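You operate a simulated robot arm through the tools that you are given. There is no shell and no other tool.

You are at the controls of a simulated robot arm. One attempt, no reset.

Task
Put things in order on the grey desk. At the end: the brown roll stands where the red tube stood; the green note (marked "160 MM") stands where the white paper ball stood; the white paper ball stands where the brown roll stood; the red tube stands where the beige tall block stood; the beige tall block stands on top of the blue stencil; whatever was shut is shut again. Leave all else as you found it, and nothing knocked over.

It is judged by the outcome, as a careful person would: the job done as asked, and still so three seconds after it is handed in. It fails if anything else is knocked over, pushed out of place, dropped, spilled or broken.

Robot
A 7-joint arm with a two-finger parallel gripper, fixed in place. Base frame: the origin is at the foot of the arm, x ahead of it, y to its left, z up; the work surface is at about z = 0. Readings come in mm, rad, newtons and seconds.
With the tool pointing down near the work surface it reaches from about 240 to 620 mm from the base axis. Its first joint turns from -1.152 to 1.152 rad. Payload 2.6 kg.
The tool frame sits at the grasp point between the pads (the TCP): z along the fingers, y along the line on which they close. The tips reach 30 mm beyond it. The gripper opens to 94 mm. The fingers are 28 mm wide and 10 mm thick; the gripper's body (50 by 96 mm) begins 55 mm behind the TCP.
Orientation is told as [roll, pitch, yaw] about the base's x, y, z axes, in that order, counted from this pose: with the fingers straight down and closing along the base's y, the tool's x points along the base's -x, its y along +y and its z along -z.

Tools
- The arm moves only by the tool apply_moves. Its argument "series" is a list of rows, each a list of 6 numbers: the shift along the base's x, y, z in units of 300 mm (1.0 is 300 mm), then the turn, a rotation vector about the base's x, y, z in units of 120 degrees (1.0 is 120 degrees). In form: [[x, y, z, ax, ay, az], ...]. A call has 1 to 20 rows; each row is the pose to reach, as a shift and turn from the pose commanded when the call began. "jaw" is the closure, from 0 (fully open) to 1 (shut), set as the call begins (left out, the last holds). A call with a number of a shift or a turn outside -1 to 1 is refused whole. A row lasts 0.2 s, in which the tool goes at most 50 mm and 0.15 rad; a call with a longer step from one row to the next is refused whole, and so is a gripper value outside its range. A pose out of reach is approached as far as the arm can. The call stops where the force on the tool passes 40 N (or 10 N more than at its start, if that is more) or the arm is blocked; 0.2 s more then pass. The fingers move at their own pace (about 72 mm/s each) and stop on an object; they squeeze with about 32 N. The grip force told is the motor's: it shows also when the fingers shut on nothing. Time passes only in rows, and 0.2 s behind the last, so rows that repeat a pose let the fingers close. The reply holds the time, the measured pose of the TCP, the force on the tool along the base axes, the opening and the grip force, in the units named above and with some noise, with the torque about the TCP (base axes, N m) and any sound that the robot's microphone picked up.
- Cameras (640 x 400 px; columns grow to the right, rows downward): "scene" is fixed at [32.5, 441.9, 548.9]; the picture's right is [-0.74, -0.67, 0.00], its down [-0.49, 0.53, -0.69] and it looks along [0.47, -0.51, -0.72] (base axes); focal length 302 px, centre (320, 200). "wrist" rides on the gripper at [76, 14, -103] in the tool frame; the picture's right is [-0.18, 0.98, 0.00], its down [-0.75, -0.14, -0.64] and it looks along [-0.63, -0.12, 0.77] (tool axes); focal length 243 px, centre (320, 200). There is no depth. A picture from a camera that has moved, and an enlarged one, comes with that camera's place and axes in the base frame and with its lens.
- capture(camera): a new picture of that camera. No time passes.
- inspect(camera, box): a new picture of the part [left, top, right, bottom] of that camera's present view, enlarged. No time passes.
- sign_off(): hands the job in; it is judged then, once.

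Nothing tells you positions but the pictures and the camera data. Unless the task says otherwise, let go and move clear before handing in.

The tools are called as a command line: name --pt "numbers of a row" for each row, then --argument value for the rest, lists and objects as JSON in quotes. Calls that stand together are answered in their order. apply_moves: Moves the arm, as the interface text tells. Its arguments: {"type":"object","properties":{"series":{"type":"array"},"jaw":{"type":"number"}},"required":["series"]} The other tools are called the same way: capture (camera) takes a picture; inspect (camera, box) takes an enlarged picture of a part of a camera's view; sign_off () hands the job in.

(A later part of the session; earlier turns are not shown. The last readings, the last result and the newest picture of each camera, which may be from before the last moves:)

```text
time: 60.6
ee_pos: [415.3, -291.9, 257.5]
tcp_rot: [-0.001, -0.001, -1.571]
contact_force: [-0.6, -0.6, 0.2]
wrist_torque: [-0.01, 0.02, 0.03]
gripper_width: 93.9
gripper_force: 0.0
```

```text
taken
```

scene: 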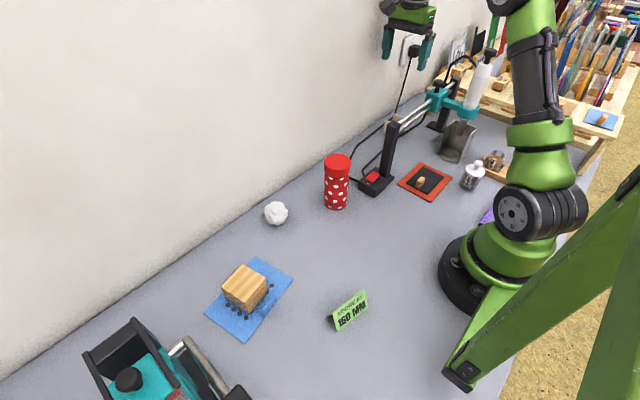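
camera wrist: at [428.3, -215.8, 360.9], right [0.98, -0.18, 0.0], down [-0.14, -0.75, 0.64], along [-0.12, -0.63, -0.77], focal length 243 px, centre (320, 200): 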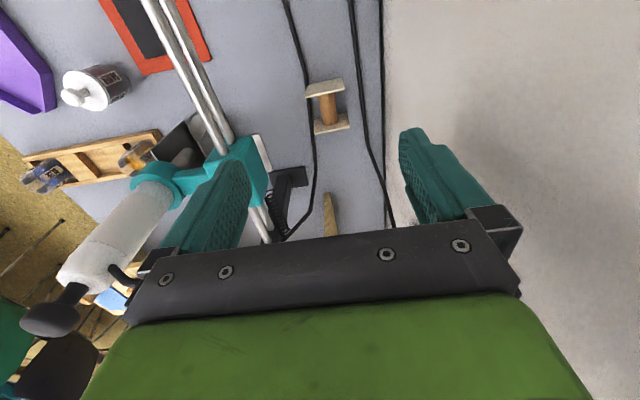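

I have a good view of the roll and both cables. Zooming in for precise coordinates.

inspect --camera "wrist" --box '[270, 50, 400, 160]'

inspect --camera "wrist" --box '[120, 0, 420, 240]'

```text
3.64 times, centred on (335, 105) of wrist
camera zoom: at [428.3, -215.8, 360.9], right [0.98, -0.18, 0.0], down [-0.14, -0.75, 0.64], along [-0.12, -0.63, -0.77], focal length 882 px, centre (266, 546)
```

zoom: 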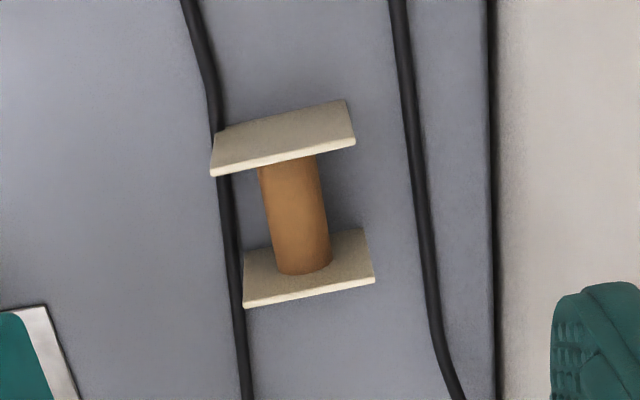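

```text
1.67 times, centred on (270, 120) of wrist
camera zoom: at [428.3, -215.8, 360.9], right [0.98, -0.18, 0.0], down [-0.14, -0.75, 0.64], along [-0.12, -0.63, -0.77], focal length 404 px, centre (403, 333)
```

zoom: 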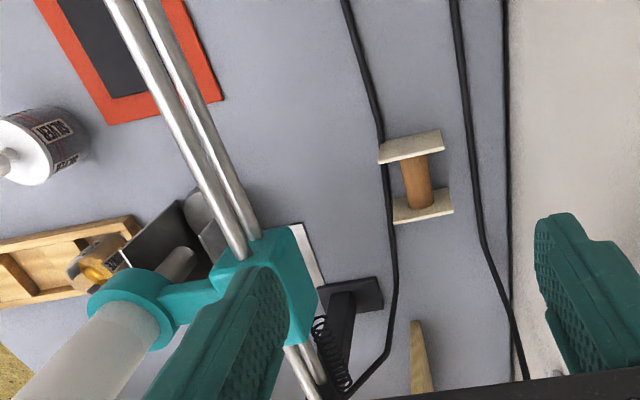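

The roll's centre is (417.7,-330.5): 49 mm plates, a 20 mm core and cables at x of about 390 and 462. I'll set a moderate opening, go above it and check clearances to the machine's knob and rods.

apply_moves --pt "0.01 -0.06 -0.04 0 0 0" --pt "0.01 -0.129 -0.1 0 0 0" --pt "0.01 -0.129 -0.23 0 0 0" --pt "0.01 -0.129 -0.36 0 0 0" --pt "0.01 -0.129 -0.36 0 0 0" --jaw 0.49

capture --camera "wrist"

capture --camera "scene"

inspect --camera "scene" --box '[340, 20, 560, 200]'

```text
time: 61.8
ee_pos: [417.2, -330.1, 149.7]
tcp_rot: [0.0, 0.0, -1.57]
contact_force: [0.5, 0.3, -0.5]
wrist_torque: [-0.02, 0.02, 0.01]
gripper_width: 47.9
gripper_force: 0.1
```

```text
taken
camera wrist: at [431.3, -254.7, 252.9], right [0.98, -0.18, 0.0], down [-0.14, -0.75, 0.64], along [-0.12, -0.63, -0.77], focal length 243 px, centre (320, 200)
```

wrist: 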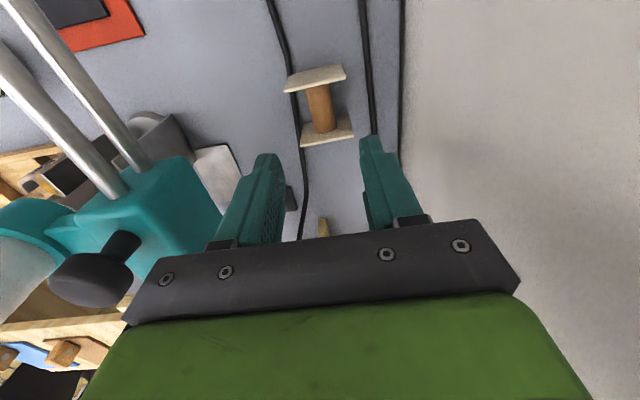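

```text
taken
```

scene: 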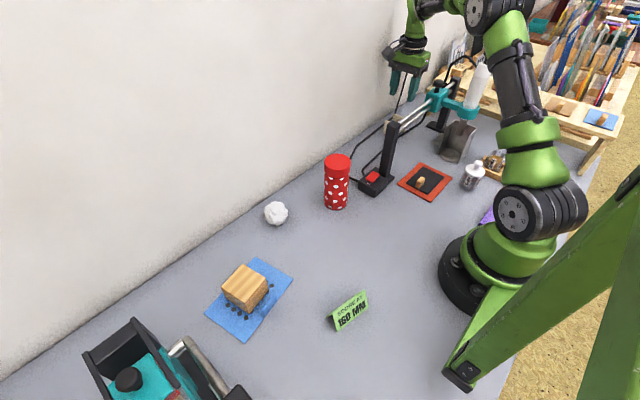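

```text
2.22 times, centred on (450, 110) of scene
camera zoom: at [32.5, 441.9, 548.9], right [-0.74, -0.67, 0.0], down [-0.49, 0.53, -0.69], along [0.47, -0.51, -0.72], focal length 671 px, centre (31, 400)
```

zoom: 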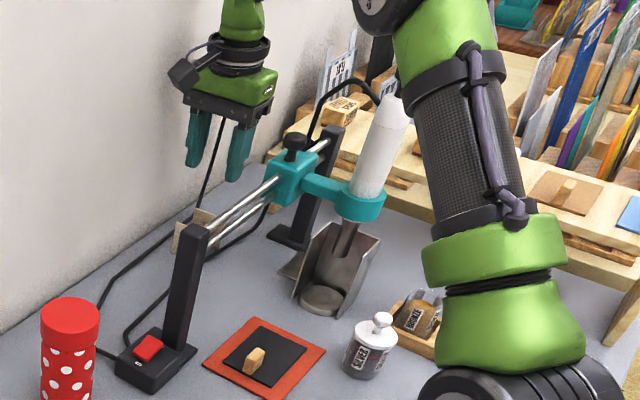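

The alignment checks out, with plate edges at x of about 393 and 442. The forearm stays well above the knob and rods. I'll descend part way and look again.

apply_moves --pt "0 0 -0.07 0 0 0" --pt "0 0 -0.14 0 0 0" --pt "0 0 -0.2 0 0 0" --pt "0 0 -0.2 0 0 0"

capture --camera "wrist"

inspect --camera "scene" --box '[340, 0, 560, 180]'

```text
time: 62.8
ee_pos: [416.4, -331.0, 90.4]
tcp_rot: [0.0, 0.0, -1.571]
contact_force: [-0.5, -0.2, -0.1]
wrist_torque: [0.03, -0.01, -0.02]
gripper_width: 48.2
gripper_force: 0.0
```

```text
taken
camera wrist: at [431.1, -254.4, 192.7], right [0.98, -0.18, 0.0], down [-0.14, -0.75, 0.64], along [-0.12, -0.63, -0.77], focal length 243 px, centre (320, 200)
```

wrist: 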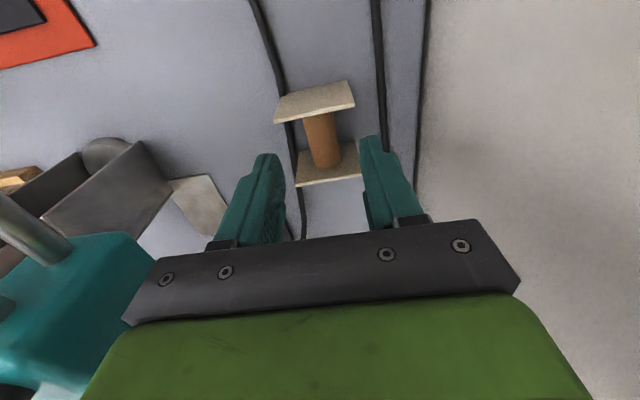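

```text
2.22 times, centred on (450, 90) of scene
camera zoom: at [32.5, 441.9, 548.9], right [-0.74, -0.67, 0.0], down [-0.49, 0.53, -0.69], along [0.47, -0.51, -0.72], focal length 671 px, centre (31, 444)
```

zoom: 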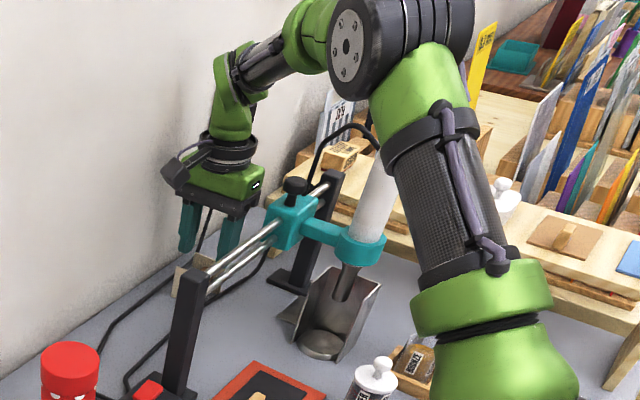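

The fingers are aligned to straddle the core between the plates. Final descent to z of about 38, tips about 8 mm above the desk to stay clear of the cables.

apply_moves --pt "0 0 -0.05 0 0 0" --pt "0 0 -0.09 0 0 0" --pt "0 0 -0.13 0 0 0" --pt "0 0 -0.172 0 0 0" --pt "0 0 -0.172 0 0 0"

capture --camera "wrist"

inspect --camera "scene" --box '[340, 20, 500, 160]'

```text
time: 64.0
ee_pos: [416.5, -331.0, 37.2]
tcp_rot: [-0.002, 0.0, -1.571]
contact_force: [-0.2, -1.3, 0.5]
wrist_torque: [-0.01, 0.02, 0.01]
gripper_width: 47.8
gripper_force: 0.0
```

```text
taken
camera wrist: at [431.3, -254.0, 140.7], right [0.98, -0.18, 0.0], down [-0.14, -0.75, 0.64], along [-0.12, -0.63, -0.77], focal length 243 px, centre (320, 200)
```

wrist: 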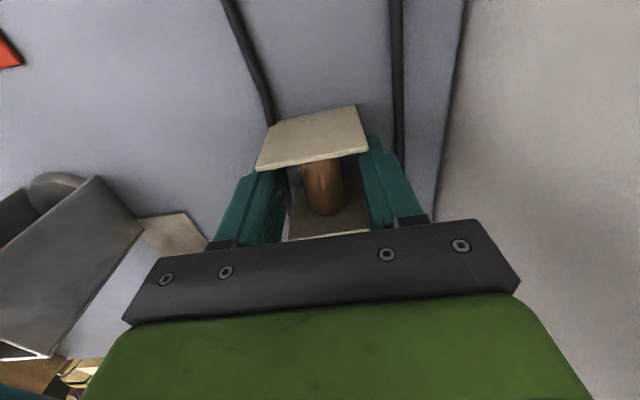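

```text
2.86 times, centred on (420, 90) of scene
camera zoom: at [32.5, 441.9, 548.9], right [-0.74, -0.67, 0.0], down [-0.49, 0.53, -0.69], along [0.47, -0.51, -0.72], focal length 862 px, centre (34, 514)
```

zoom: 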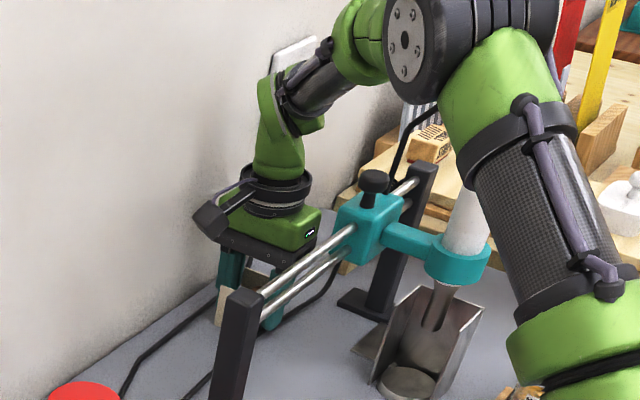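

The fingers are between the plates on either side of the core. Closing.

apply_moves --pt "0 0 0 0 0 0" --pt "0 0 0 0 0 0" --pt "0 0 0 0 0 0" --pt "0 0 0 0 0 0" --jaw 0.95

capture --camera "wrist"

```text
time: 65.0
ee_pos: [417.2, -330.9, 39.3]
tcp_rot: [0.003, -0.004, -1.571]
contact_force: [1.9, -1.6, 20.2]
wrist_torque: [0.32, -0.13, -0.33]
gripper_width: 8.9
gripper_force: 32.3
```

```text
taken
camera wrist: at [431.9, -254.4, 143.1], right [0.98, -0.18, 0.0], down [-0.14, -0.75, 0.64], along [-0.11, -0.63, -0.77], focal length 243 px, centre (320, 200)
```

wrist: 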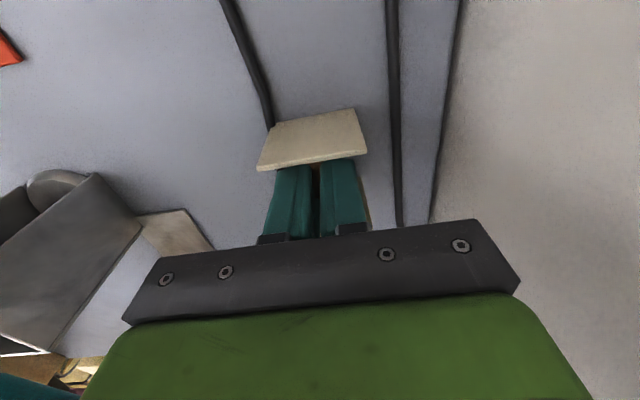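

The jaws closed to 9 mm with 20 N pushing up, so the fingers are not squarely on the core. I'll zoom in before doing anything else.

inspect --camera "wrist" --box '[220, 90, 420, 250]'

inspect --camera "scene" --box '[370, 80, 450, 150]'

```text
2.50 times, centred on (320, 170) of wrist
camera zoom: at [431.9, -254.4, 143.1], right [0.98, -0.18, 0.0], down [-0.14, -0.75, 0.64], along [-0.11, -0.63, -0.77], focal length 606 px, centre (320, 275)
```

zoom: 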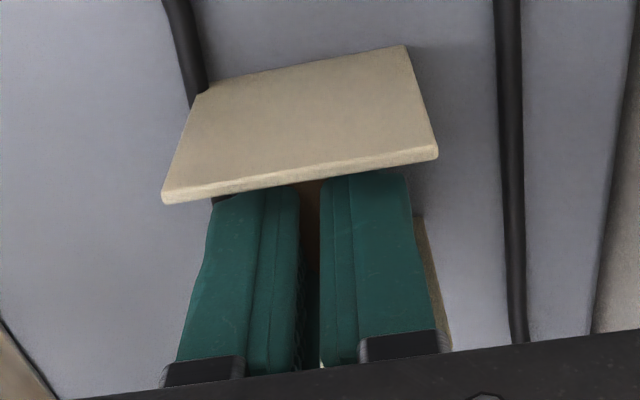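

```text
5.71 times, centred on (410, 115) of scene
camera zoom: at [32.4, 442.0, 548.9], right [-0.74, -0.67, 0.0], down [-0.49, 0.53, -0.69], along [0.47, -0.51, -0.72], focal length 1724 px, centre (-194, 686)
```

zoom: 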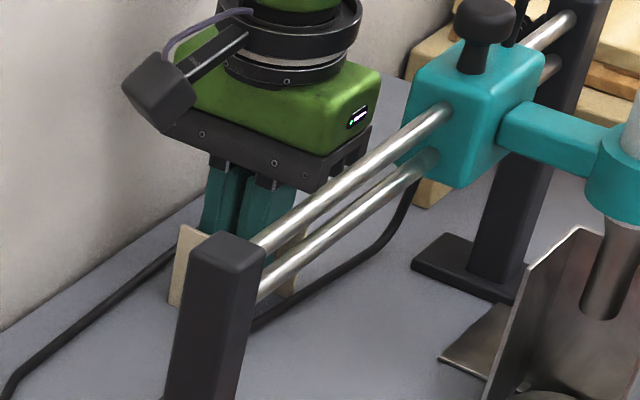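

The spool hasn't moved, but the fingers read 9 mm with an upward push on the tool. I'll open back to the previous width and watch how it reacts.

apply_moves --pt "0 0 0 0 0 0" --jaw 0.85

apply_moves --pt "0 0 0 0 0 0" --jaw 0.7

capture --camera "wrist"

inspect --camera "wrist" --box '[220, 90, 420, 250]'

```text
time: 65.4
ee_pos: [416.1, -330.9, 38.0]
tcp_rot: [0.002, -0.001, -1.571]
contact_force: [0.1, -0.2, 10.2]
wrist_torque: [-0.07, -0.02, 0.0]
gripper_width: 15.7
gripper_force: 32.5
```

```text
time: 65.8
ee_pos: [416.0, -330.2, 36.5]
tcp_rot: [-0.004, 0.001, -1.571]
contact_force: [0.1, -0.4, 0.7]
wrist_torque: [0.02, -0.01, 0.02]
gripper_width: 28.1
gripper_force: 0.0
```

```text
taken
camera wrist: at [431.0, -253.7, 140.0], right [0.98, -0.18, 0.0], down [-0.14, -0.75, 0.64], along [-0.12, -0.63, -0.77], focal length 243 px, centre (320, 200)
```

wrist: 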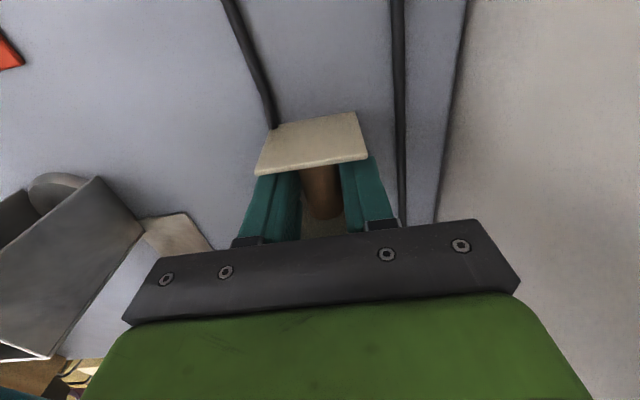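

```text
2.50 times, centred on (320, 170) of wrist
camera zoom: at [431.0, -253.7, 140.0], right [0.98, -0.18, 0.0], down [-0.14, -0.75, 0.64], along [-0.12, -0.63, -0.77], focal length 606 px, centre (320, 275)
```

zoom: 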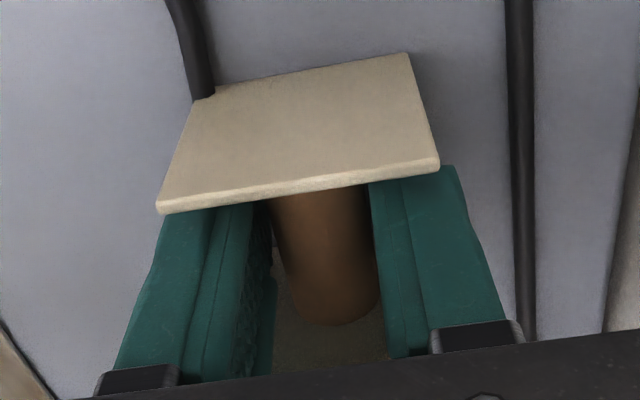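

The core sits loosely between the fingers again at 28 mm. I'll rise straight up and check how the roll sits before trying a better grip.

apply_moves --pt "0 0 0.02 0 0 0" --pt "0 0 0.06 0 0 0" --pt "0 0 0.14 0 0 0" --pt "0 0 0.25 0 0 0" --pt "0 0.05 0.36 0 0 0" --pt "0 0.1 0.42 0 0 0" --pt "0 0.13 0.42 0 0 0" --jaw 0.6

inspect --camera "wrist" --box '[260, 40, 400, 160]'

inspect --camera "scene" --box '[350, 90, 450, 160]'

```text
time: 67.4
ee_pos: [417.3, -290.7, 166.1]
tcp_rot: [0.0, 0.0, -1.571]
contact_force: [-0.5, 0.1, -0.5]
wrist_torque: [0.0, -0.01, -0.01]
gripper_width: 37.3
gripper_force: 0.0
```

```text
3.33 times, centred on (330, 100) of wrist
camera zoom: at [431.1, -214.4, 268.9], right [0.98, -0.18, 0.0], down [-0.14, -0.75, 0.64], along [-0.12, -0.63, -0.77], focal length 809 px, centre (287, 533)
```

zoom: 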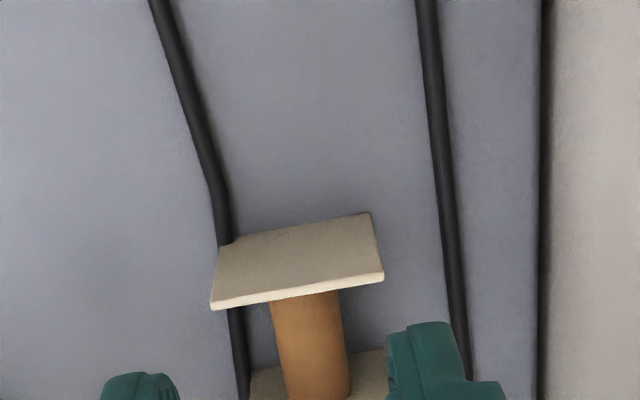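

```text
5.71 times, centred on (400, 125) of scene
camera zoom: at [32.5, 441.9, 548.9], right [-0.74, -0.67, 0.0], down [-0.49, 0.53, -0.69], along [0.47, -0.51, -0.72], focal length 1724 px, centre (-137, 629)
```

zoom: 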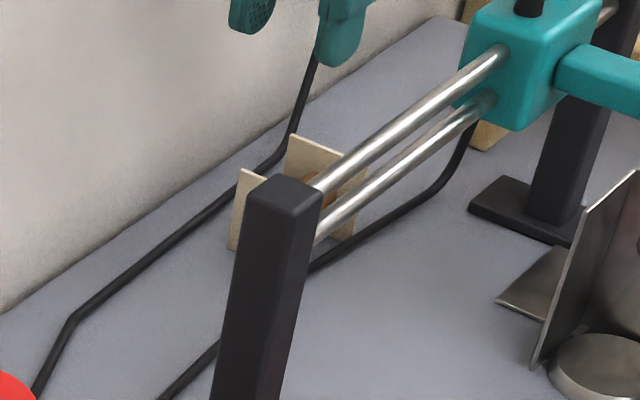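

The roll shifted only about 3 mm and still sits flat. To find out where the fingertips really end, I'll touch the empty desk lightly beside the roll, at about (425,-272).

apply_moves --pt "0.024 0.065 -0.05 0 0 0" --pt "0.024 0.065 -0.18 0 0 0" --pt "0.024 0.065 -0.3 0 0 0" --pt "0.024 0.065 -0.38 0 0 0" --pt "0.024 0.065 -0.42 0 0 0" --pt "0.024 0.065 -0.42 0 0 0" --jaw 0.8

apply_moves --pt "0 0 -0.006 0 0 0" --pt "0 0 -0.012 0 0 0" --pt "0 0 -0.012 0 0 0"

capture --camera "wrist"

```text
time: 68.8
ee_pos: [424.1, -271.9, 39.2]
tcp_rot: [0.0, 0.001, -1.57]
contact_force: [-0.2, 0.5, -0.4]
wrist_torque: [0.02, 0.0, -0.01]
gripper_width: 19.1
gripper_force: 0.0
```

```text
time: 69.6
ee_pos: [426.1, -271.5, 35.0]
tcp_rot: [0.001, 0.001, -1.571]
contact_force: [0.9, 0.8, -0.3]
wrist_torque: [0.01, -0.01, 0.0]
gripper_width: 18.9
gripper_force: 0.0
```

```text
taken
camera wrist: at [438.8, -195.2, 138.9], right [0.98, -0.18, 0.0], down [-0.14, -0.75, 0.64], along [-0.12, -0.63, -0.77], focal length 243 px, centre (320, 200)
```

wrist: 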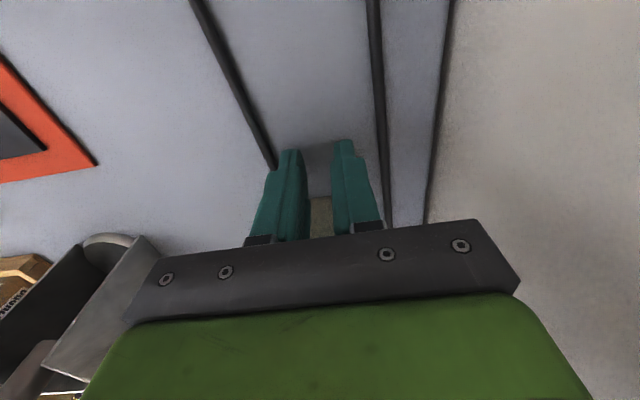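

No contact yet at z of about 34.5. Continuing in small steps.

apply_moves --pt "0 0 -0.004 0 0 0" --pt "0 0 -0.007 0 0 0" --pt "0 0 -0.007 0 0 0"

apply_moves --pt "0 0 -0.003 0 0 0" --pt "0 0 -0.005 0 0 0" --pt "0 0 -0.005 0 0 0"

apply_moves --pt "0 0 -0.003 0 0 0" --pt "0 0 -0.005 0 0 0" --pt "0 0 -0.005 0 0 0"

```text
time: 70.4
ee_pos: [423.4, -271.0, 33.5]
tcp_rot: [0.0, 0.0, -1.571]
contact_force: [-0.4, 0.1, -0.7]
wrist_torque: [0.0, 0.01, 0.01]
gripper_width: 18.5
gripper_force: 0.0
```

```text
time: 71.2
ee_pos: [424.9, -272.7, 31.2]
tcp_rot: [-0.001, 0.0, -1.57]
contact_force: [-0.2, 0.3, -0.1]
wrist_torque: [-0.02, 0.04, -0.01]
gripper_width: 18.8
gripper_force: 0.0
```

```text
time: 72.0
ee_pos: [424.3, -270.7, 29.5]
tcp_rot: [0.001, 0.0, -1.571]
contact_force: [-4.6, 4.1, 8.5]
wrist_torque: [-0.03, 0.13, -0.03]
gripper_width: 18.8
gripper_force: 0.1
```

The tips reach exactly 30 mm beyond the TCP, so the core really was between the pads. The roll itself must give or be built differently than I thought. I'll go up and compare it with the earlier view.

apply_moves --pt "0 0 0.02 0 0 0" --pt "0 0 0.1 0 0 0" --pt "0 0 0.24 0 0 0" --pt "0 0 0.38 0 0 0" --pt "-0.02 0 0.52 0 0 0" --pt "-0.034 -0.066 0.66 0 0 0" --pt "-0.034 -0.066 0.76 0 0 0" --pt "-0.034 -0.066 0.76 0 0 0" --jaw 0

inspect --camera "wrist" --box '[270, 50, 400, 160]'

```text
time: 73.8
ee_pos: [413.4, -290.6, 260.0]
tcp_rot: [-0.001, 0.0, -1.571]
contact_force: [0.4, -1.0, 1.4]
wrist_torque: [0.0, -0.03, 0.02]
gripper_width: 93.9
gripper_force: 0.1
```

```text
3.64 times, centred on (335, 105) of wrist
camera zoom: at [427.5, -214.5, 363.0], right [0.98, -0.18, 0.0], down [-0.14, -0.75, 0.64], along [-0.12, -0.63, -0.77], focal length 882 px, centre (266, 546)
```

zoom: 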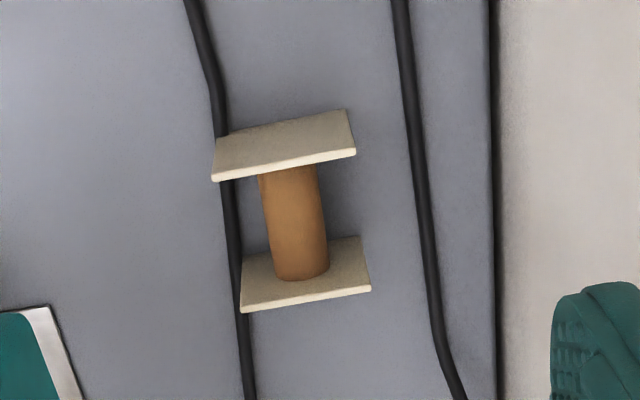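

The whole roll moved as one piece by about 2.5 mm in -y, so it is one light object that deforms under the full 32 N squeeze. I'll use a position-limited gentle grip instead, with the roll now at (416.6,-331.8).

apply_moves --pt "0.006 -0.06 -0.06 0 0 0" --pt "0.006 -0.1333 -0.14 0 0 0" --pt "0.006 -0.1333 -0.28 0 0 0" --pt "0.006 -0.1333 -0.42 0 0 0" --pt "0.006 -0.1333 -0.55 0 0 0" --pt "0.006 -0.1333 -0.63 0 0 0" --pt "0.006 -0.1333 -0.69 0 0 0" --pt "0.006 -0.1333 -0.7313 0 0 0" --pt "0.006 -0.1333 -0.7313 0 0 0" --jaw 0.56

apply_moves --pt "0 0 0 0 0 0" --pt "0 0 0 0 0 0" --jaw 0.74

inspect --camera "wrist" --box '[220, 90, 420, 250]'

```text
time: 75.8
ee_pos: [413.6, -332.2, 38.1]
tcp_rot: [0.0, 0.0, -1.57]
contact_force: [0.7, 0.0, -0.8]
wrist_torque: [0.02, 0.01, 0.01]
gripper_width: 41.5
gripper_force: 0.0
```

```text
time: 76.4
ee_pos: [415.3, -332.0, 38.0]
tcp_rot: [0.0, -0.001, -1.57]
contact_force: [0.5, -0.2, 1.1]
wrist_torque: [-0.03, 0.02, 0.02]
gripper_width: 24.5
gripper_force: 0.1
```

```text
2.50 times, centred on (320, 170) of wrist
camera zoom: at [429.4, -255.4, 141.4], right [0.98, -0.18, 0.0], down [-0.14, -0.75, 0.64], along [-0.12, -0.63, -0.77], focal length 606 px, centre (320, 275)
```

zoom: 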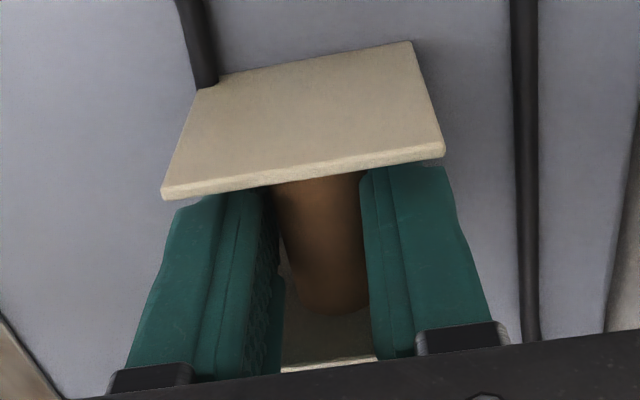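

At 24.5 mm the fingers just touch the core. I'll tighten in small steps.

apply_moves --pt "0 0 0 0 0 0" --pt "0 0 0 0 0 0" --jaw 0.765

apply_moves --pt "0 0 0 0 0 0" --pt "0 0 0 0 0 0" --jaw 0.78

inspect --camera "wrist" --box '[220, 90, 420, 250]'

```text
time: 77.0
ee_pos: [415.9, -331.8, 38.4]
tcp_rot: [-0.001, 0.001, -1.571]
contact_force: [0.1, -0.2, -0.5]
wrist_torque: [0.03, 0.0, -0.01]
gripper_width: 22.2
gripper_force: 0.0
```

```text
time: 77.6
ee_pos: [415.6, -332.0, 38.3]
tcp_rot: [0.002, 0.0, -1.571]
contact_force: [0.1, 0.4, -0.3]
wrist_torque: [0.02, -0.01, 0.02]
gripper_width: 21.3
gripper_force: 1.0
```

```text
2.50 times, centred on (320, 170) of wrist
camera zoom: at [429.4, -255.4, 141.4], right [0.98, -0.18, 0.0], down [-0.14, -0.75, 0.64], along [-0.12, -0.63, -0.77], focal length 606 px, centre (320, 275)
```

zoom: 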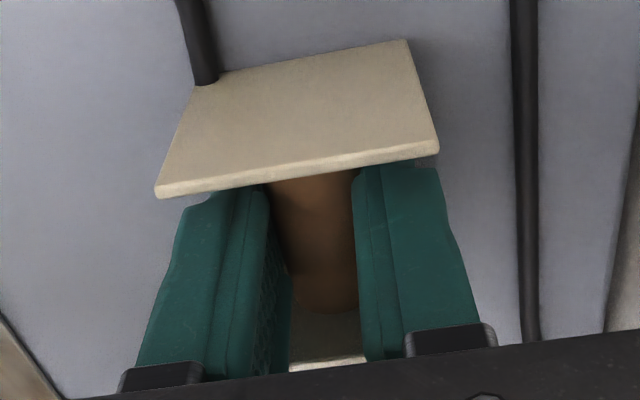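

Contact begins at about 21 mm with 1 N. I'll tighten slightly more to get a few newtons.

apply_moves --pt "0 0 0 0 0 0" --pt "0 0 0 0 0 0" --jaw 0.79

apply_moves --pt "0 0 0 0 0 0" --pt "0 0 0 0 0 0" --jaw 0.8

inspect --camera "wrist" --box '[220, 90, 420, 250]'

```text
time: 78.2
ee_pos: [415.1, -331.8, 38.4]
tcp_rot: [0.001, 0.0, -1.571]
contact_force: [0.5, 0.7, 0.2]
wrist_torque: [0.0, -0.02, 0.0]
gripper_width: 20.2
gripper_force: 0.6
```

```text
time: 78.8
ee_pos: [415.7, -332.9, 37.8]
tcp_rot: [0.0, 0.0, -1.569]
contact_force: [0.2, 0.1, 0.2]
wrist_torque: [-0.01, -0.02, 0.07]
gripper_width: 19.7
gripper_force: 0.9
```

```text
2.50 times, centred on (320, 170) of wrist
camera zoom: at [429.4, -255.4, 141.4], right [0.98, -0.18, 0.0], down [-0.14, -0.75, 0.64], along [-0.12, -0.63, -0.77], focal length 606 px, centre (320, 275)
```

zoom: 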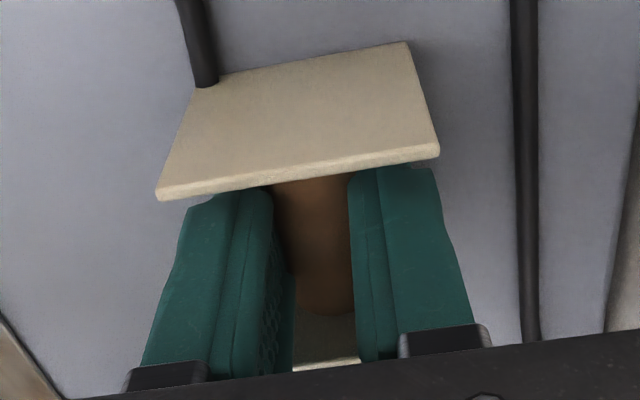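

The force is still only about 1 N, so the roll is very light and soft. I'll try a careful 6 mm lift at this gentle grip and look.

apply_moves --pt "0 0 0 0 0 0" --pt "0 0 0.005 0 0 0" --pt "0 0 0.01 0 0 0" --pt "0 0 0.02 0 0 0" --pt "0 0 0.02 0 0 0" --jaw 0.81

inspect --camera "wrist" --box '[220, 90, 420, 250]'

inspect --camera "scene" --box '[350, 90, 450, 160]'

```text
time: 80.0
ee_pos: [417.2, -331.4, 45.7]
tcp_rot: [-0.001, 0.0, -1.57]
contact_force: [1.0, 0.0, 0.4]
wrist_torque: [0.0, -0.01, 0.03]
gripper_width: 18.8
gripper_force: 0.2
```

```text
2.50 times, centred on (320, 170) of wrist
camera zoom: at [430.5, -254.7, 148.1], right [0.98, -0.18, 0.0], down [-0.14, -0.75, 0.64], along [-0.12, -0.63, -0.77], focal length 606 px, centre (320, 275)
```

zoom: 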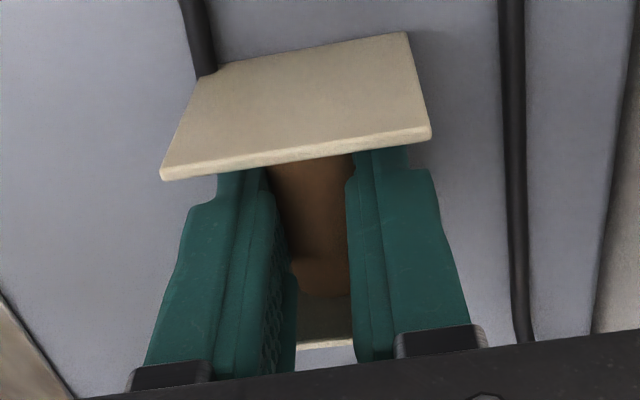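

```text
5.71 times, centred on (400, 125) of scene
camera zoom: at [32.5, 441.9, 548.9], right [-0.74, -0.67, 0.0], down [-0.49, 0.53, -0.69], along [0.47, -0.51, -0.72], focal length 1724 px, centre (-137, 629)
```

zoom: 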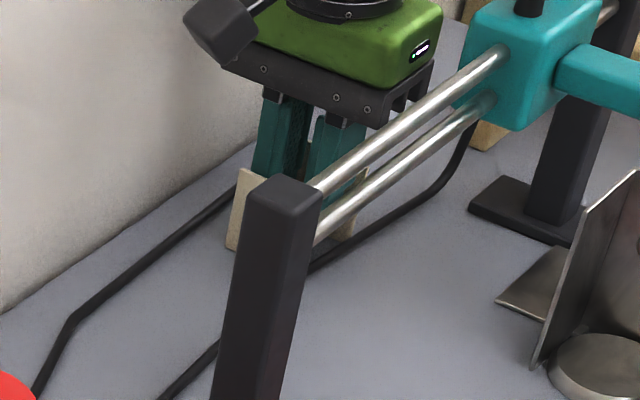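

The roll stayed on the desk, because gripping a round soft core this way doesn't hold. I'll instead hold the near square end plate by its side edges, which are flat faces 49 mm apart, still with limited closure. Rising and repositioning over that plate first.

apply_moves --pt "0 0 0 0 0 0" --pt "0 0 0.03 0 0 0" --pt "0 0 0.1 0 0 0" --pt "0 0 0.2 0 0 0" --pt "0 0.04 0.25 0 0 0" --pt "0 0.076 0.25 0 0 0" --pt "0 0.076 0.25 0 0 0" --jaw 0.65

apply_moves --pt "0 0 0 0 0 0" --pt "0 0 0 0 0 0" --pt "0 0 0 0 0 0" --jaw 0.27

capture --camera "wrist"

inspect --camera "wrist" --box '[220, 60, 420, 220]'

```text
time: 81.6
ee_pos: [415.9, -310.1, 120.1]
tcp_rot: [0.001, 0.001, -1.572]
contact_force: [-0.4, -0.3, 0.2]
wrist_torque: [0.0, 0.0, -0.01]
gripper_width: 32.8
gripper_force: 0.0
```

```text
time: 82.4
ee_pos: [415.8, -309.6, 119.3]
tcp_rot: [-0.001, 0.0, -1.57]
contact_force: [-0.8, 0.0, -0.4]
wrist_torque: [-0.01, 0.0, 0.01]
gripper_width: 68.8
gripper_force: 0.1
```

```text
taken
camera wrist: at [430.4, -233.7, 223.7], right [0.98, -0.18, 0.0], down [-0.14, -0.75, 0.64], along [-0.12, -0.63, -0.77], focal length 243 px, centre (320, 200)
```

wrist: 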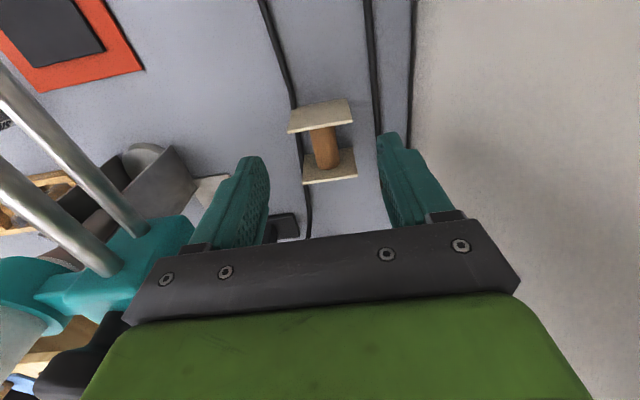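

```text
2.50 times, centred on (320, 140) of wrist
camera zoom: at [430.4, -233.7, 223.7], right [0.98, -0.18, 0.0], down [-0.14, -0.75, 0.64], along [-0.12, -0.63, -0.77], focal length 606 px, centre (320, 350)
```

zoom: 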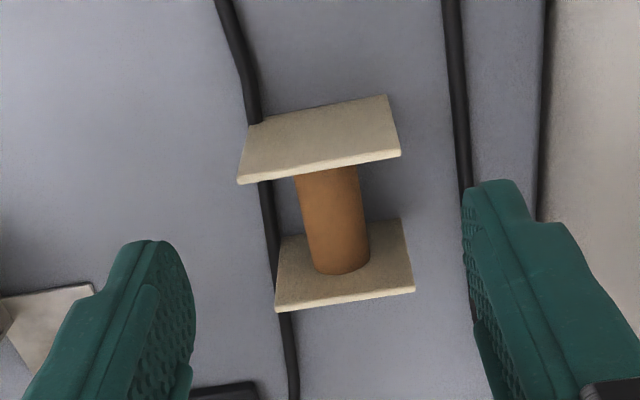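

The near plate spans x of about 391.5–440.5 at y of about -307, well between the fingers. Descending with the tips staying 10 mm above the desk.

apply_moves --pt "-0.002 0.002 -0.08 0 0 0" --pt "-0.002 0.002 -0.16 0 0 0" --pt "-0.002 0.002 -0.22 0 0 0" --pt "-0.002 0.002 -0.263 0 0 0" --pt "-0.002 0.002 -0.263 0 0 0"

apply_moves --pt "0 0 0 0 0 0" --pt "0 0 0 0 0 0" --jaw 0.4

inspect --camera "wrist" --box '[220, 90, 420, 250]'

```text
time: 83.6
ee_pos: [416.1, -308.9, 40.4]
tcp_rot: [0.001, -0.001, -1.572]
contact_force: [0.0, -0.2, -0.2]
wrist_torque: [0.01, 0.01, -0.03]
gripper_width: 68.7
gripper_force: 0.1
```

```text
time: 84.2
ee_pos: [415.3, -308.4, 40.4]
tcp_rot: [0.001, 0.0, -1.572]
contact_force: [-0.4, -0.4, -0.1]
wrist_torque: [0.01, -0.01, -0.03]
gripper_width: 56.2
gripper_force: 0.0
```

```text
2.50 times, centred on (320, 170) of wrist
camera zoom: at [429.6, -231.9, 144.2], right [0.98, -0.18, 0.0], down [-0.14, -0.75, 0.64], along [-0.12, -0.63, -0.77], focal length 606 px, centre (320, 275)
```

zoom: 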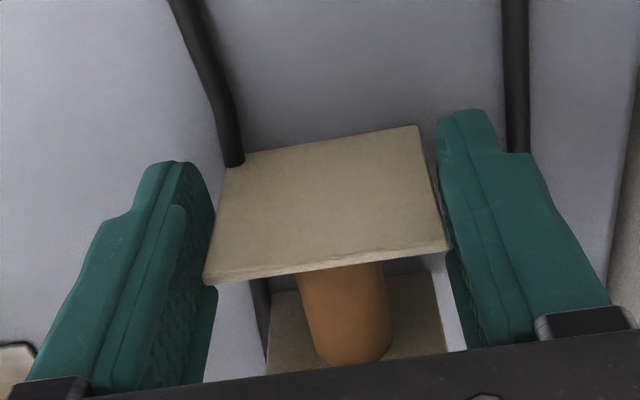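

The plate is centred between the fingers. I'll tighten in small steps.

apply_moves --pt "0 0 0 0 0 0" --pt "0 0 0 0 0 0" --jaw 0.44

apply_moves --pt "0 0 0 0 0 0" --pt "0 0 0 0 0 0" --jaw 0.46

apply_moves --pt "0 0 0 0 0 0" --pt "0 0 0 0 0 0" --jaw 0.475

inspect --camera "wrist" --box '[220, 90, 420, 250]'

```text
time: 84.8
ee_pos: [414.7, -307.8, 40.2]
tcp_rot: [0.002, 0.0, -1.571]
contact_force: [0.8, -0.3, 0.2]
wrist_torque: [0.0, -0.01, -0.02]
gripper_width: 52.5
gripper_force: 0.1
```

```text
time: 85.4
ee_pos: [414.4, -307.2, 41.2]
tcp_rot: [0.001, 0.002, -1.571]
contact_force: [-0.7, -1.3, 0.2]
wrist_torque: [0.0, 0.01, 0.0]
gripper_width: 50.8
gripper_force: 0.0
```

```text
time: 86.0
ee_pos: [415.2, -308.1, 41.1]
tcp_rot: [0.0, 0.001, -1.57]
contact_force: [0.6, -0.4, -0.4]
wrist_torque: [-0.01, 0.01, 0.01]
gripper_width: 50.2
gripper_force: 0.2
```

```text
2.50 times, centred on (320, 170) of wrist
camera zoom: at [429.6, -231.8, 144.2], right [0.98, -0.18, 0.0], down [-0.14, -0.75, 0.64], along [-0.12, -0.63, -0.77], focal length 606 px, centre (320, 275)
```

zoom: 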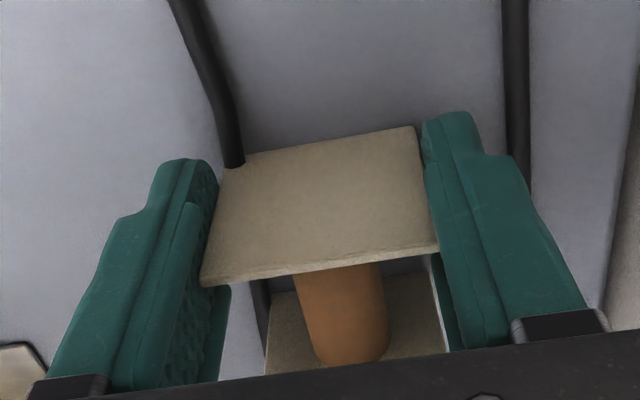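

Nearly in contact on both sides. A little more.

apply_moves --pt "0 0 0 0 0 0" --pt "0 0 0 0 0 0" --jaw 0.49

apply_moves --pt "0 0 0 0 0 0" --pt "0 0 0 0 0 0" --jaw 0.505

apply_moves --pt "0 0 0 0 0 0" --pt "0 0 0 0 0 0" --jaw 0.52

inspect --camera "wrist" --box '[220, 90, 420, 250]'

```text
time: 86.6
ee_pos: [416.2, -308.2, 41.4]
tcp_rot: [0.0, 0.001, -1.57]
contact_force: [0.2, 0.1, 0.0]
wrist_torque: [-0.04, -0.03, -0.01]
gripper_width: 48.9
gripper_force: 31.9
```

```text
time: 87.2
ee_pos: [413.8, -307.8, 41.4]
tcp_rot: [0.001, 0.0, -1.572]
contact_force: [-0.4, 0.0, 0.3]
wrist_torque: [-0.01, 0.0, 0.01]
gripper_width: 49.0
gripper_force: 32.2
```

```text
time: 87.8
ee_pos: [414.4, -307.0, 41.0]
tcp_rot: [0.0, 0.0, -1.573]
contact_force: [-0.4, 0.6, 0.0]
wrist_torque: [-0.01, -0.02, 0.02]
gripper_width: 49.0
gripper_force: 32.1
```

```text
2.50 times, centred on (320, 170) of wrist
camera zoom: at [429.6, -231.8, 144.2], right [0.98, -0.18, 0.0], down [-0.14, -0.75, 0.64], along [-0.12, -0.63, -0.77], focal length 606 px, centre (320, 275)
```

zoom: 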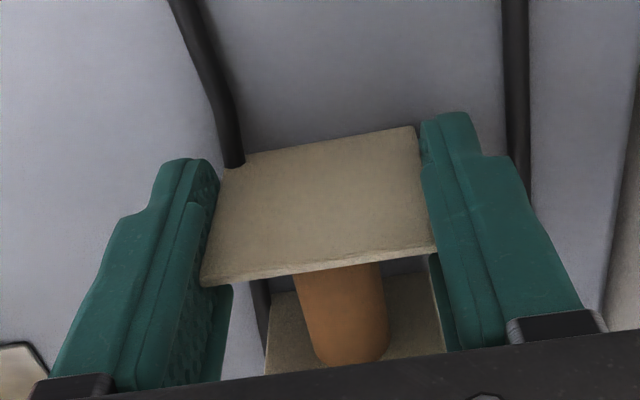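

A solid grip on the plate edges at 49.0 mm. Test lift of a few millimetres.

apply_moves --pt "0 0 0.005 0 0 0" --pt "0 0 0.012 0 0 0" --pt "0 0 0.02 0 0 0" --pt "0 0 0.02 0 0 0"

inspect --camera "wrist" --box '[220, 90, 420, 250]'

inspect --camera "scene" --box '[350, 90, 450, 160]'

```text
time: 88.8
ee_pos: [415.6, -308.9, 47.5]
tcp_rot: [0.0, 0.0, -1.572]
contact_force: [0.7, -0.3, -0.1]
wrist_torque: [0.03, 0.0, -0.01]
gripper_width: 49.0
gripper_force: 31.8
```

```text
2.50 times, centred on (320, 170) of wrist
camera zoom: at [429.5, -232.2, 150.2], right [0.98, -0.18, 0.0], down [-0.14, -0.75, 0.64], along [-0.12, -0.63, -0.77], focal length 606 px, centre (320, 275)
```

zoom: 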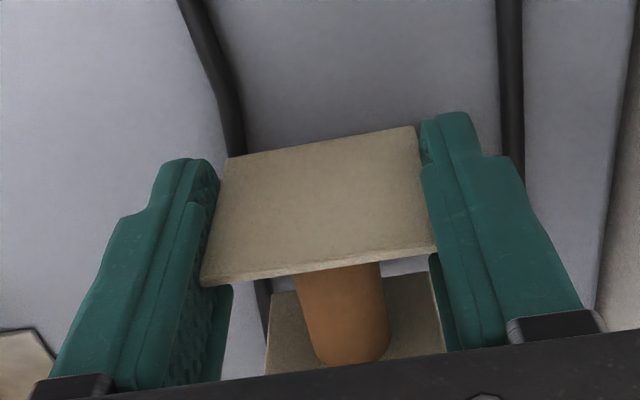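

```text
5.71 times, centred on (400, 125) of scene
camera zoom: at [32.5, 441.9, 548.9], right [-0.74, -0.67, 0.0], down [-0.49, 0.53, -0.69], along [0.47, -0.51, -0.72], focal length 1724 px, centre (-137, 629)
```

zoom: 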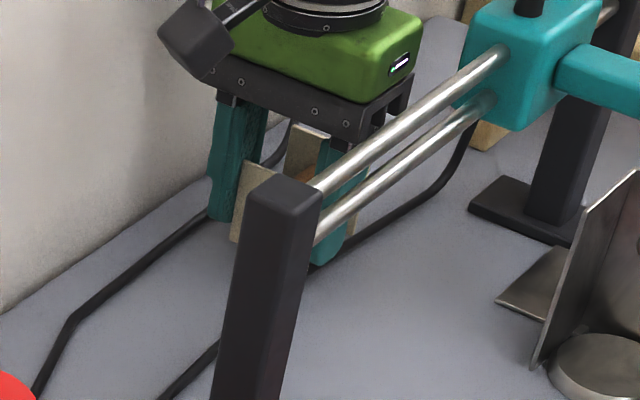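

The roll lifts cleanly with the gripper. I'll raise it above all the machine parts and carry it towards the tube's old place.

apply_moves --pt "0 0 0.1 0 0 0" --pt "0 0 0.24 0 0 0" --pt "0 0 0.38 0 0 0" --pt "0 0 0.52 0 0 0" --pt "0 0 0.66 0 0 0" --pt "0 0.03 0.72 0 0 0" --pt "-0.03 0.14 0.74 0 0 0" --pt "-0.06 0.27 0.74 0 0 0" --pt "-0.1 0.4 0.74 0 0 0" --pt "-0.14 0.53 0.74 0 0 0" --pt "-0.19 0.66 0.74 0 0 0" --pt "-0.25 0.78 0.74 0 0 0" --pt "-0.31 0.9 0.74 0 0 0" --pt "-0.34 0.98 0.74 0 0 0" --pt "-0.34 0.98 0.74 0 0 0"

capture --camera "wrist"

capture --camera "scene"

```text
time: 92.0
ee_pos: [313.5, -13.1, 268.6]
tcp_rot: [0.001, 0.001, -1.569]
contact_force: [0.3, -0.6, -0.3]
wrist_torque: [0.02, 0.0, 0.04]
gripper_width: 48.9
gripper_force: 31.6
```

```text
taken
camera wrist: at [328.0, 62.7, 373.2], right [0.98, -0.18, 0.0], down [-0.14, -0.75, 0.64], along [-0.12, -0.63, -0.77], focal length 243 px, centre (320, 200)
```

wrist: 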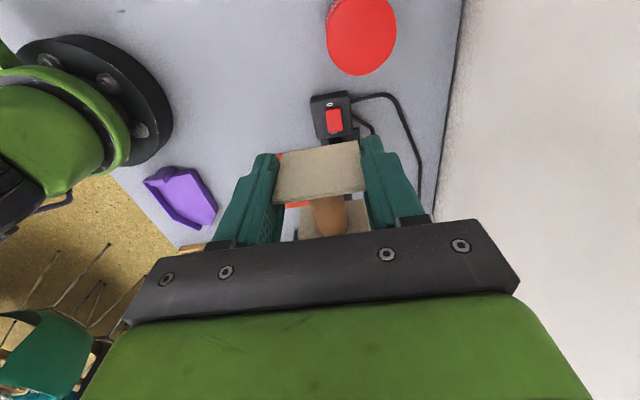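

```text
taken
```

scene: 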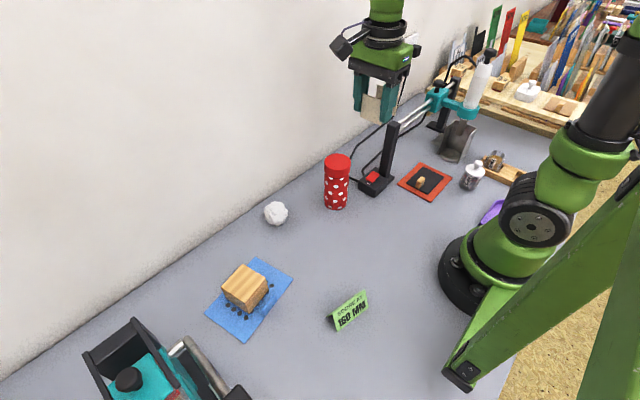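

The roll is held well. I'll continue to above (258.5,130.5).

apply_moves --pt "-0.04 0.12 0 0 0 0" --pt "-0.08 0.24 0 0 0 0" --pt "-0.12 0.36 0 0 0 0" --pt "-0.16 0.48 0 0 0 0" --pt "-0.185 0.556 0 0 0 0" --pt "-0.185 0.556 -0.14 0 0 0" --pt "-0.185 0.556 -0.28 0 0 0" --pt "-0.185 0.556 -0.42 0 0 0" --pt "-0.185 0.556 -0.56 0 0 0" --pt "-0.185 0.556 -0.56 0 0 0"

capture --camera "wrist"

capture --camera "scene"

```text
time: 94.2
ee_pos: [258.6, 152.1, 98.8]
tcp_rot: [-0.001, 0.001, -1.569]
contact_force: [-0.4, 0.4, 0.0]
wrist_torque: [0.02, -0.04, 0.0]
gripper_width: 48.9
gripper_force: 31.6
```

```text
taken
camera wrist: at [272.5, 228.9, 202.1], right [0.98, -0.18, 0.0], down [-0.14, -0.75, 0.64], along [-0.12, -0.63, -0.77], focal length 243 px, centre (320, 200)
```

wrist: 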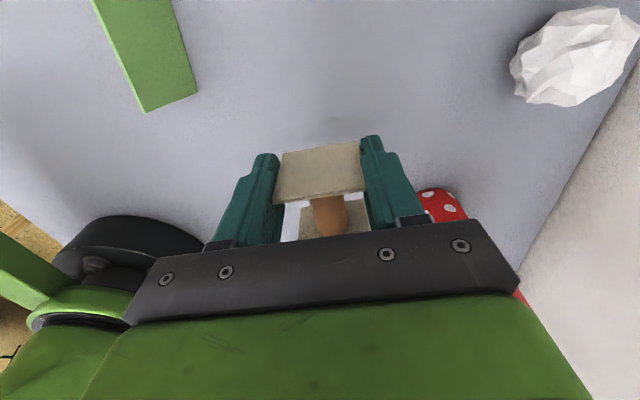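

```text
taken
```

scene: 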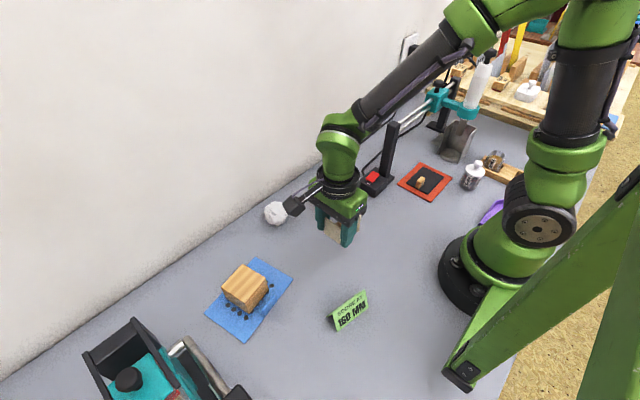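

I'm over the target. Lowering to just above the desk, then fine steps.

apply_moves --pt "0 0 -0.07 0 0 0" --pt "0 0 -0.13 0 0 0" --pt "0 0 -0.17 0 0 0" --pt "0 0 -0.19 0 0 0" --pt "0 0 -0.19 0 0 0"

apply_moves --pt "0 0 -0.004 0 0 0" --pt "0 0 -0.007 0 0 0" --pt "0 0 -0.007 0 0 0"

apply_moves --pt "0 0 -0.002 0 0 0" --pt "0 0 -0.0035 0 0 0" --pt "0 0 -0.0035 0 0 0"

inspect --camera "scene" --box '[280, 170, 400, 260]'

```text
time: 95.4
ee_pos: [257.6, 152.4, 43.9]
tcp_rot: [0.0, 0.001, -1.571]
contact_force: [-0.5, 0.2, 0.3]
wrist_torque: [0.04, 0.02, 0.0]
gripper_width: 49.2
gripper_force: 32.1
```

```text
time: 96.2
ee_pos: [258.2, 152.1, 41.3]
tcp_rot: [-0.002, 0.001, -1.57]
contact_force: [0.2, 0.3, 0.2]
wrist_torque: [-0.02, 0.02, 0.0]
gripper_width: 48.8
gripper_force: 32.3
```

```text
time: 97.0
ee_pos: [258.2, 152.9, 41.6]
tcp_rot: [0.002, 0.0, -1.57]
contact_force: [-0.9, -2.3, 12.0]
wrist_torque: [-0.38, 0.11, -0.04]
gripper_width: 49.1
gripper_force: 31.9
```

```text
4.44 times, centred on (340, 215) of scene
camera zoom: at [32.5, 441.9, 549.0], right [-0.74, -0.67, 0.0], down [-0.49, 0.53, -0.69], along [0.47, -0.51, -0.72], focal length 1341 px, centre (231, 133)
```

zoom: 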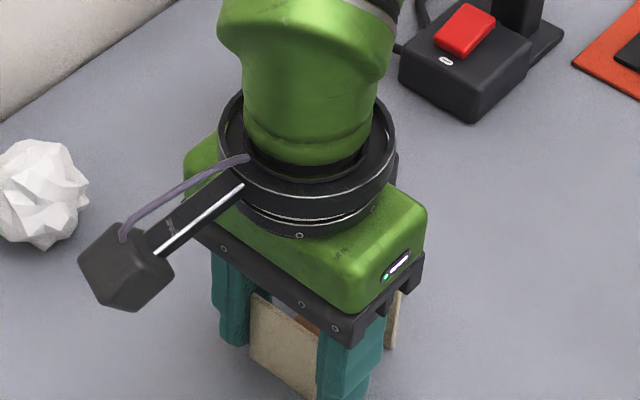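

Touchdown. Easing off and releasing in small steps.

apply_moves --pt "0 0 0.001 0 0 0" --pt "0 0 0.001 0 0 0" --jaw 0.473

apply_moves --pt "0 0 0 0 0 0" --jaw 0.46

apply_moves --pt "0 0 0 0 0 0" --jaw 0.44

apply_moves --pt "0 0 0 0 0 0" --jaw 0.4

capture --camera "wrist"

```text
time: 97.6
ee_pos: [256.4, 150.9, 40.5]
tcp_rot: [0.002, 0.001, -1.57]
contact_force: [0.5, -1.1, 0.0]
wrist_torque: [0.01, 0.0, 0.03]
gripper_width: 49.8
gripper_force: 0.4
```

```text
time: 98.0
ee_pos: [257.2, 153.3, 40.5]
tcp_rot: [-0.001, 0.001, -1.57]
contact_force: [-0.5, 0.4, 0.4]
wrist_torque: [0.0, 0.03, -0.01]
gripper_width: 50.8
gripper_force: 0.2
```

```text
time: 98.4
ee_pos: [258.1, 151.9, 40.8]
tcp_rot: [-0.002, 0.0, -1.571]
contact_force: [0.4, 0.6, -0.2]
wrist_torque: [0.01, -0.01, 0.02]
gripper_width: 52.9
gripper_force: 0.0
```

```text
time: 98.8
ee_pos: [257.8, 152.8, 40.0]
tcp_rot: [0.0, -0.001, -1.569]
contact_force: [-0.1, 0.0, 1.1]
wrist_torque: [0.01, 0.0, -0.03]
gripper_width: 56.3
gripper_force: 0.0
```

```text
taken
camera wrist: at [271.6, 229.3, 144.1], right [0.98, -0.18, 0.0], down [-0.14, -0.75, 0.64], along [-0.12, -0.63, -0.77], focal length 243 px, centre (320, 200)
```

wrist: 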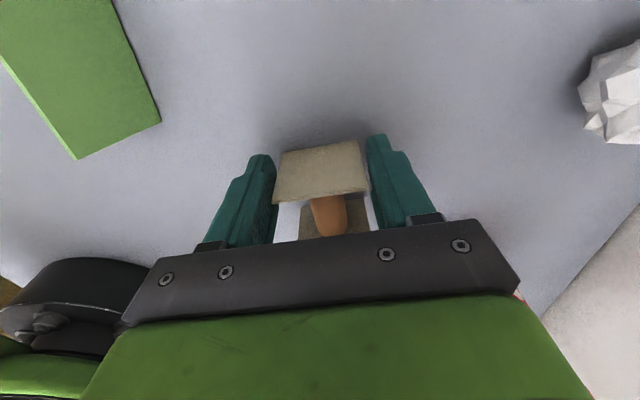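

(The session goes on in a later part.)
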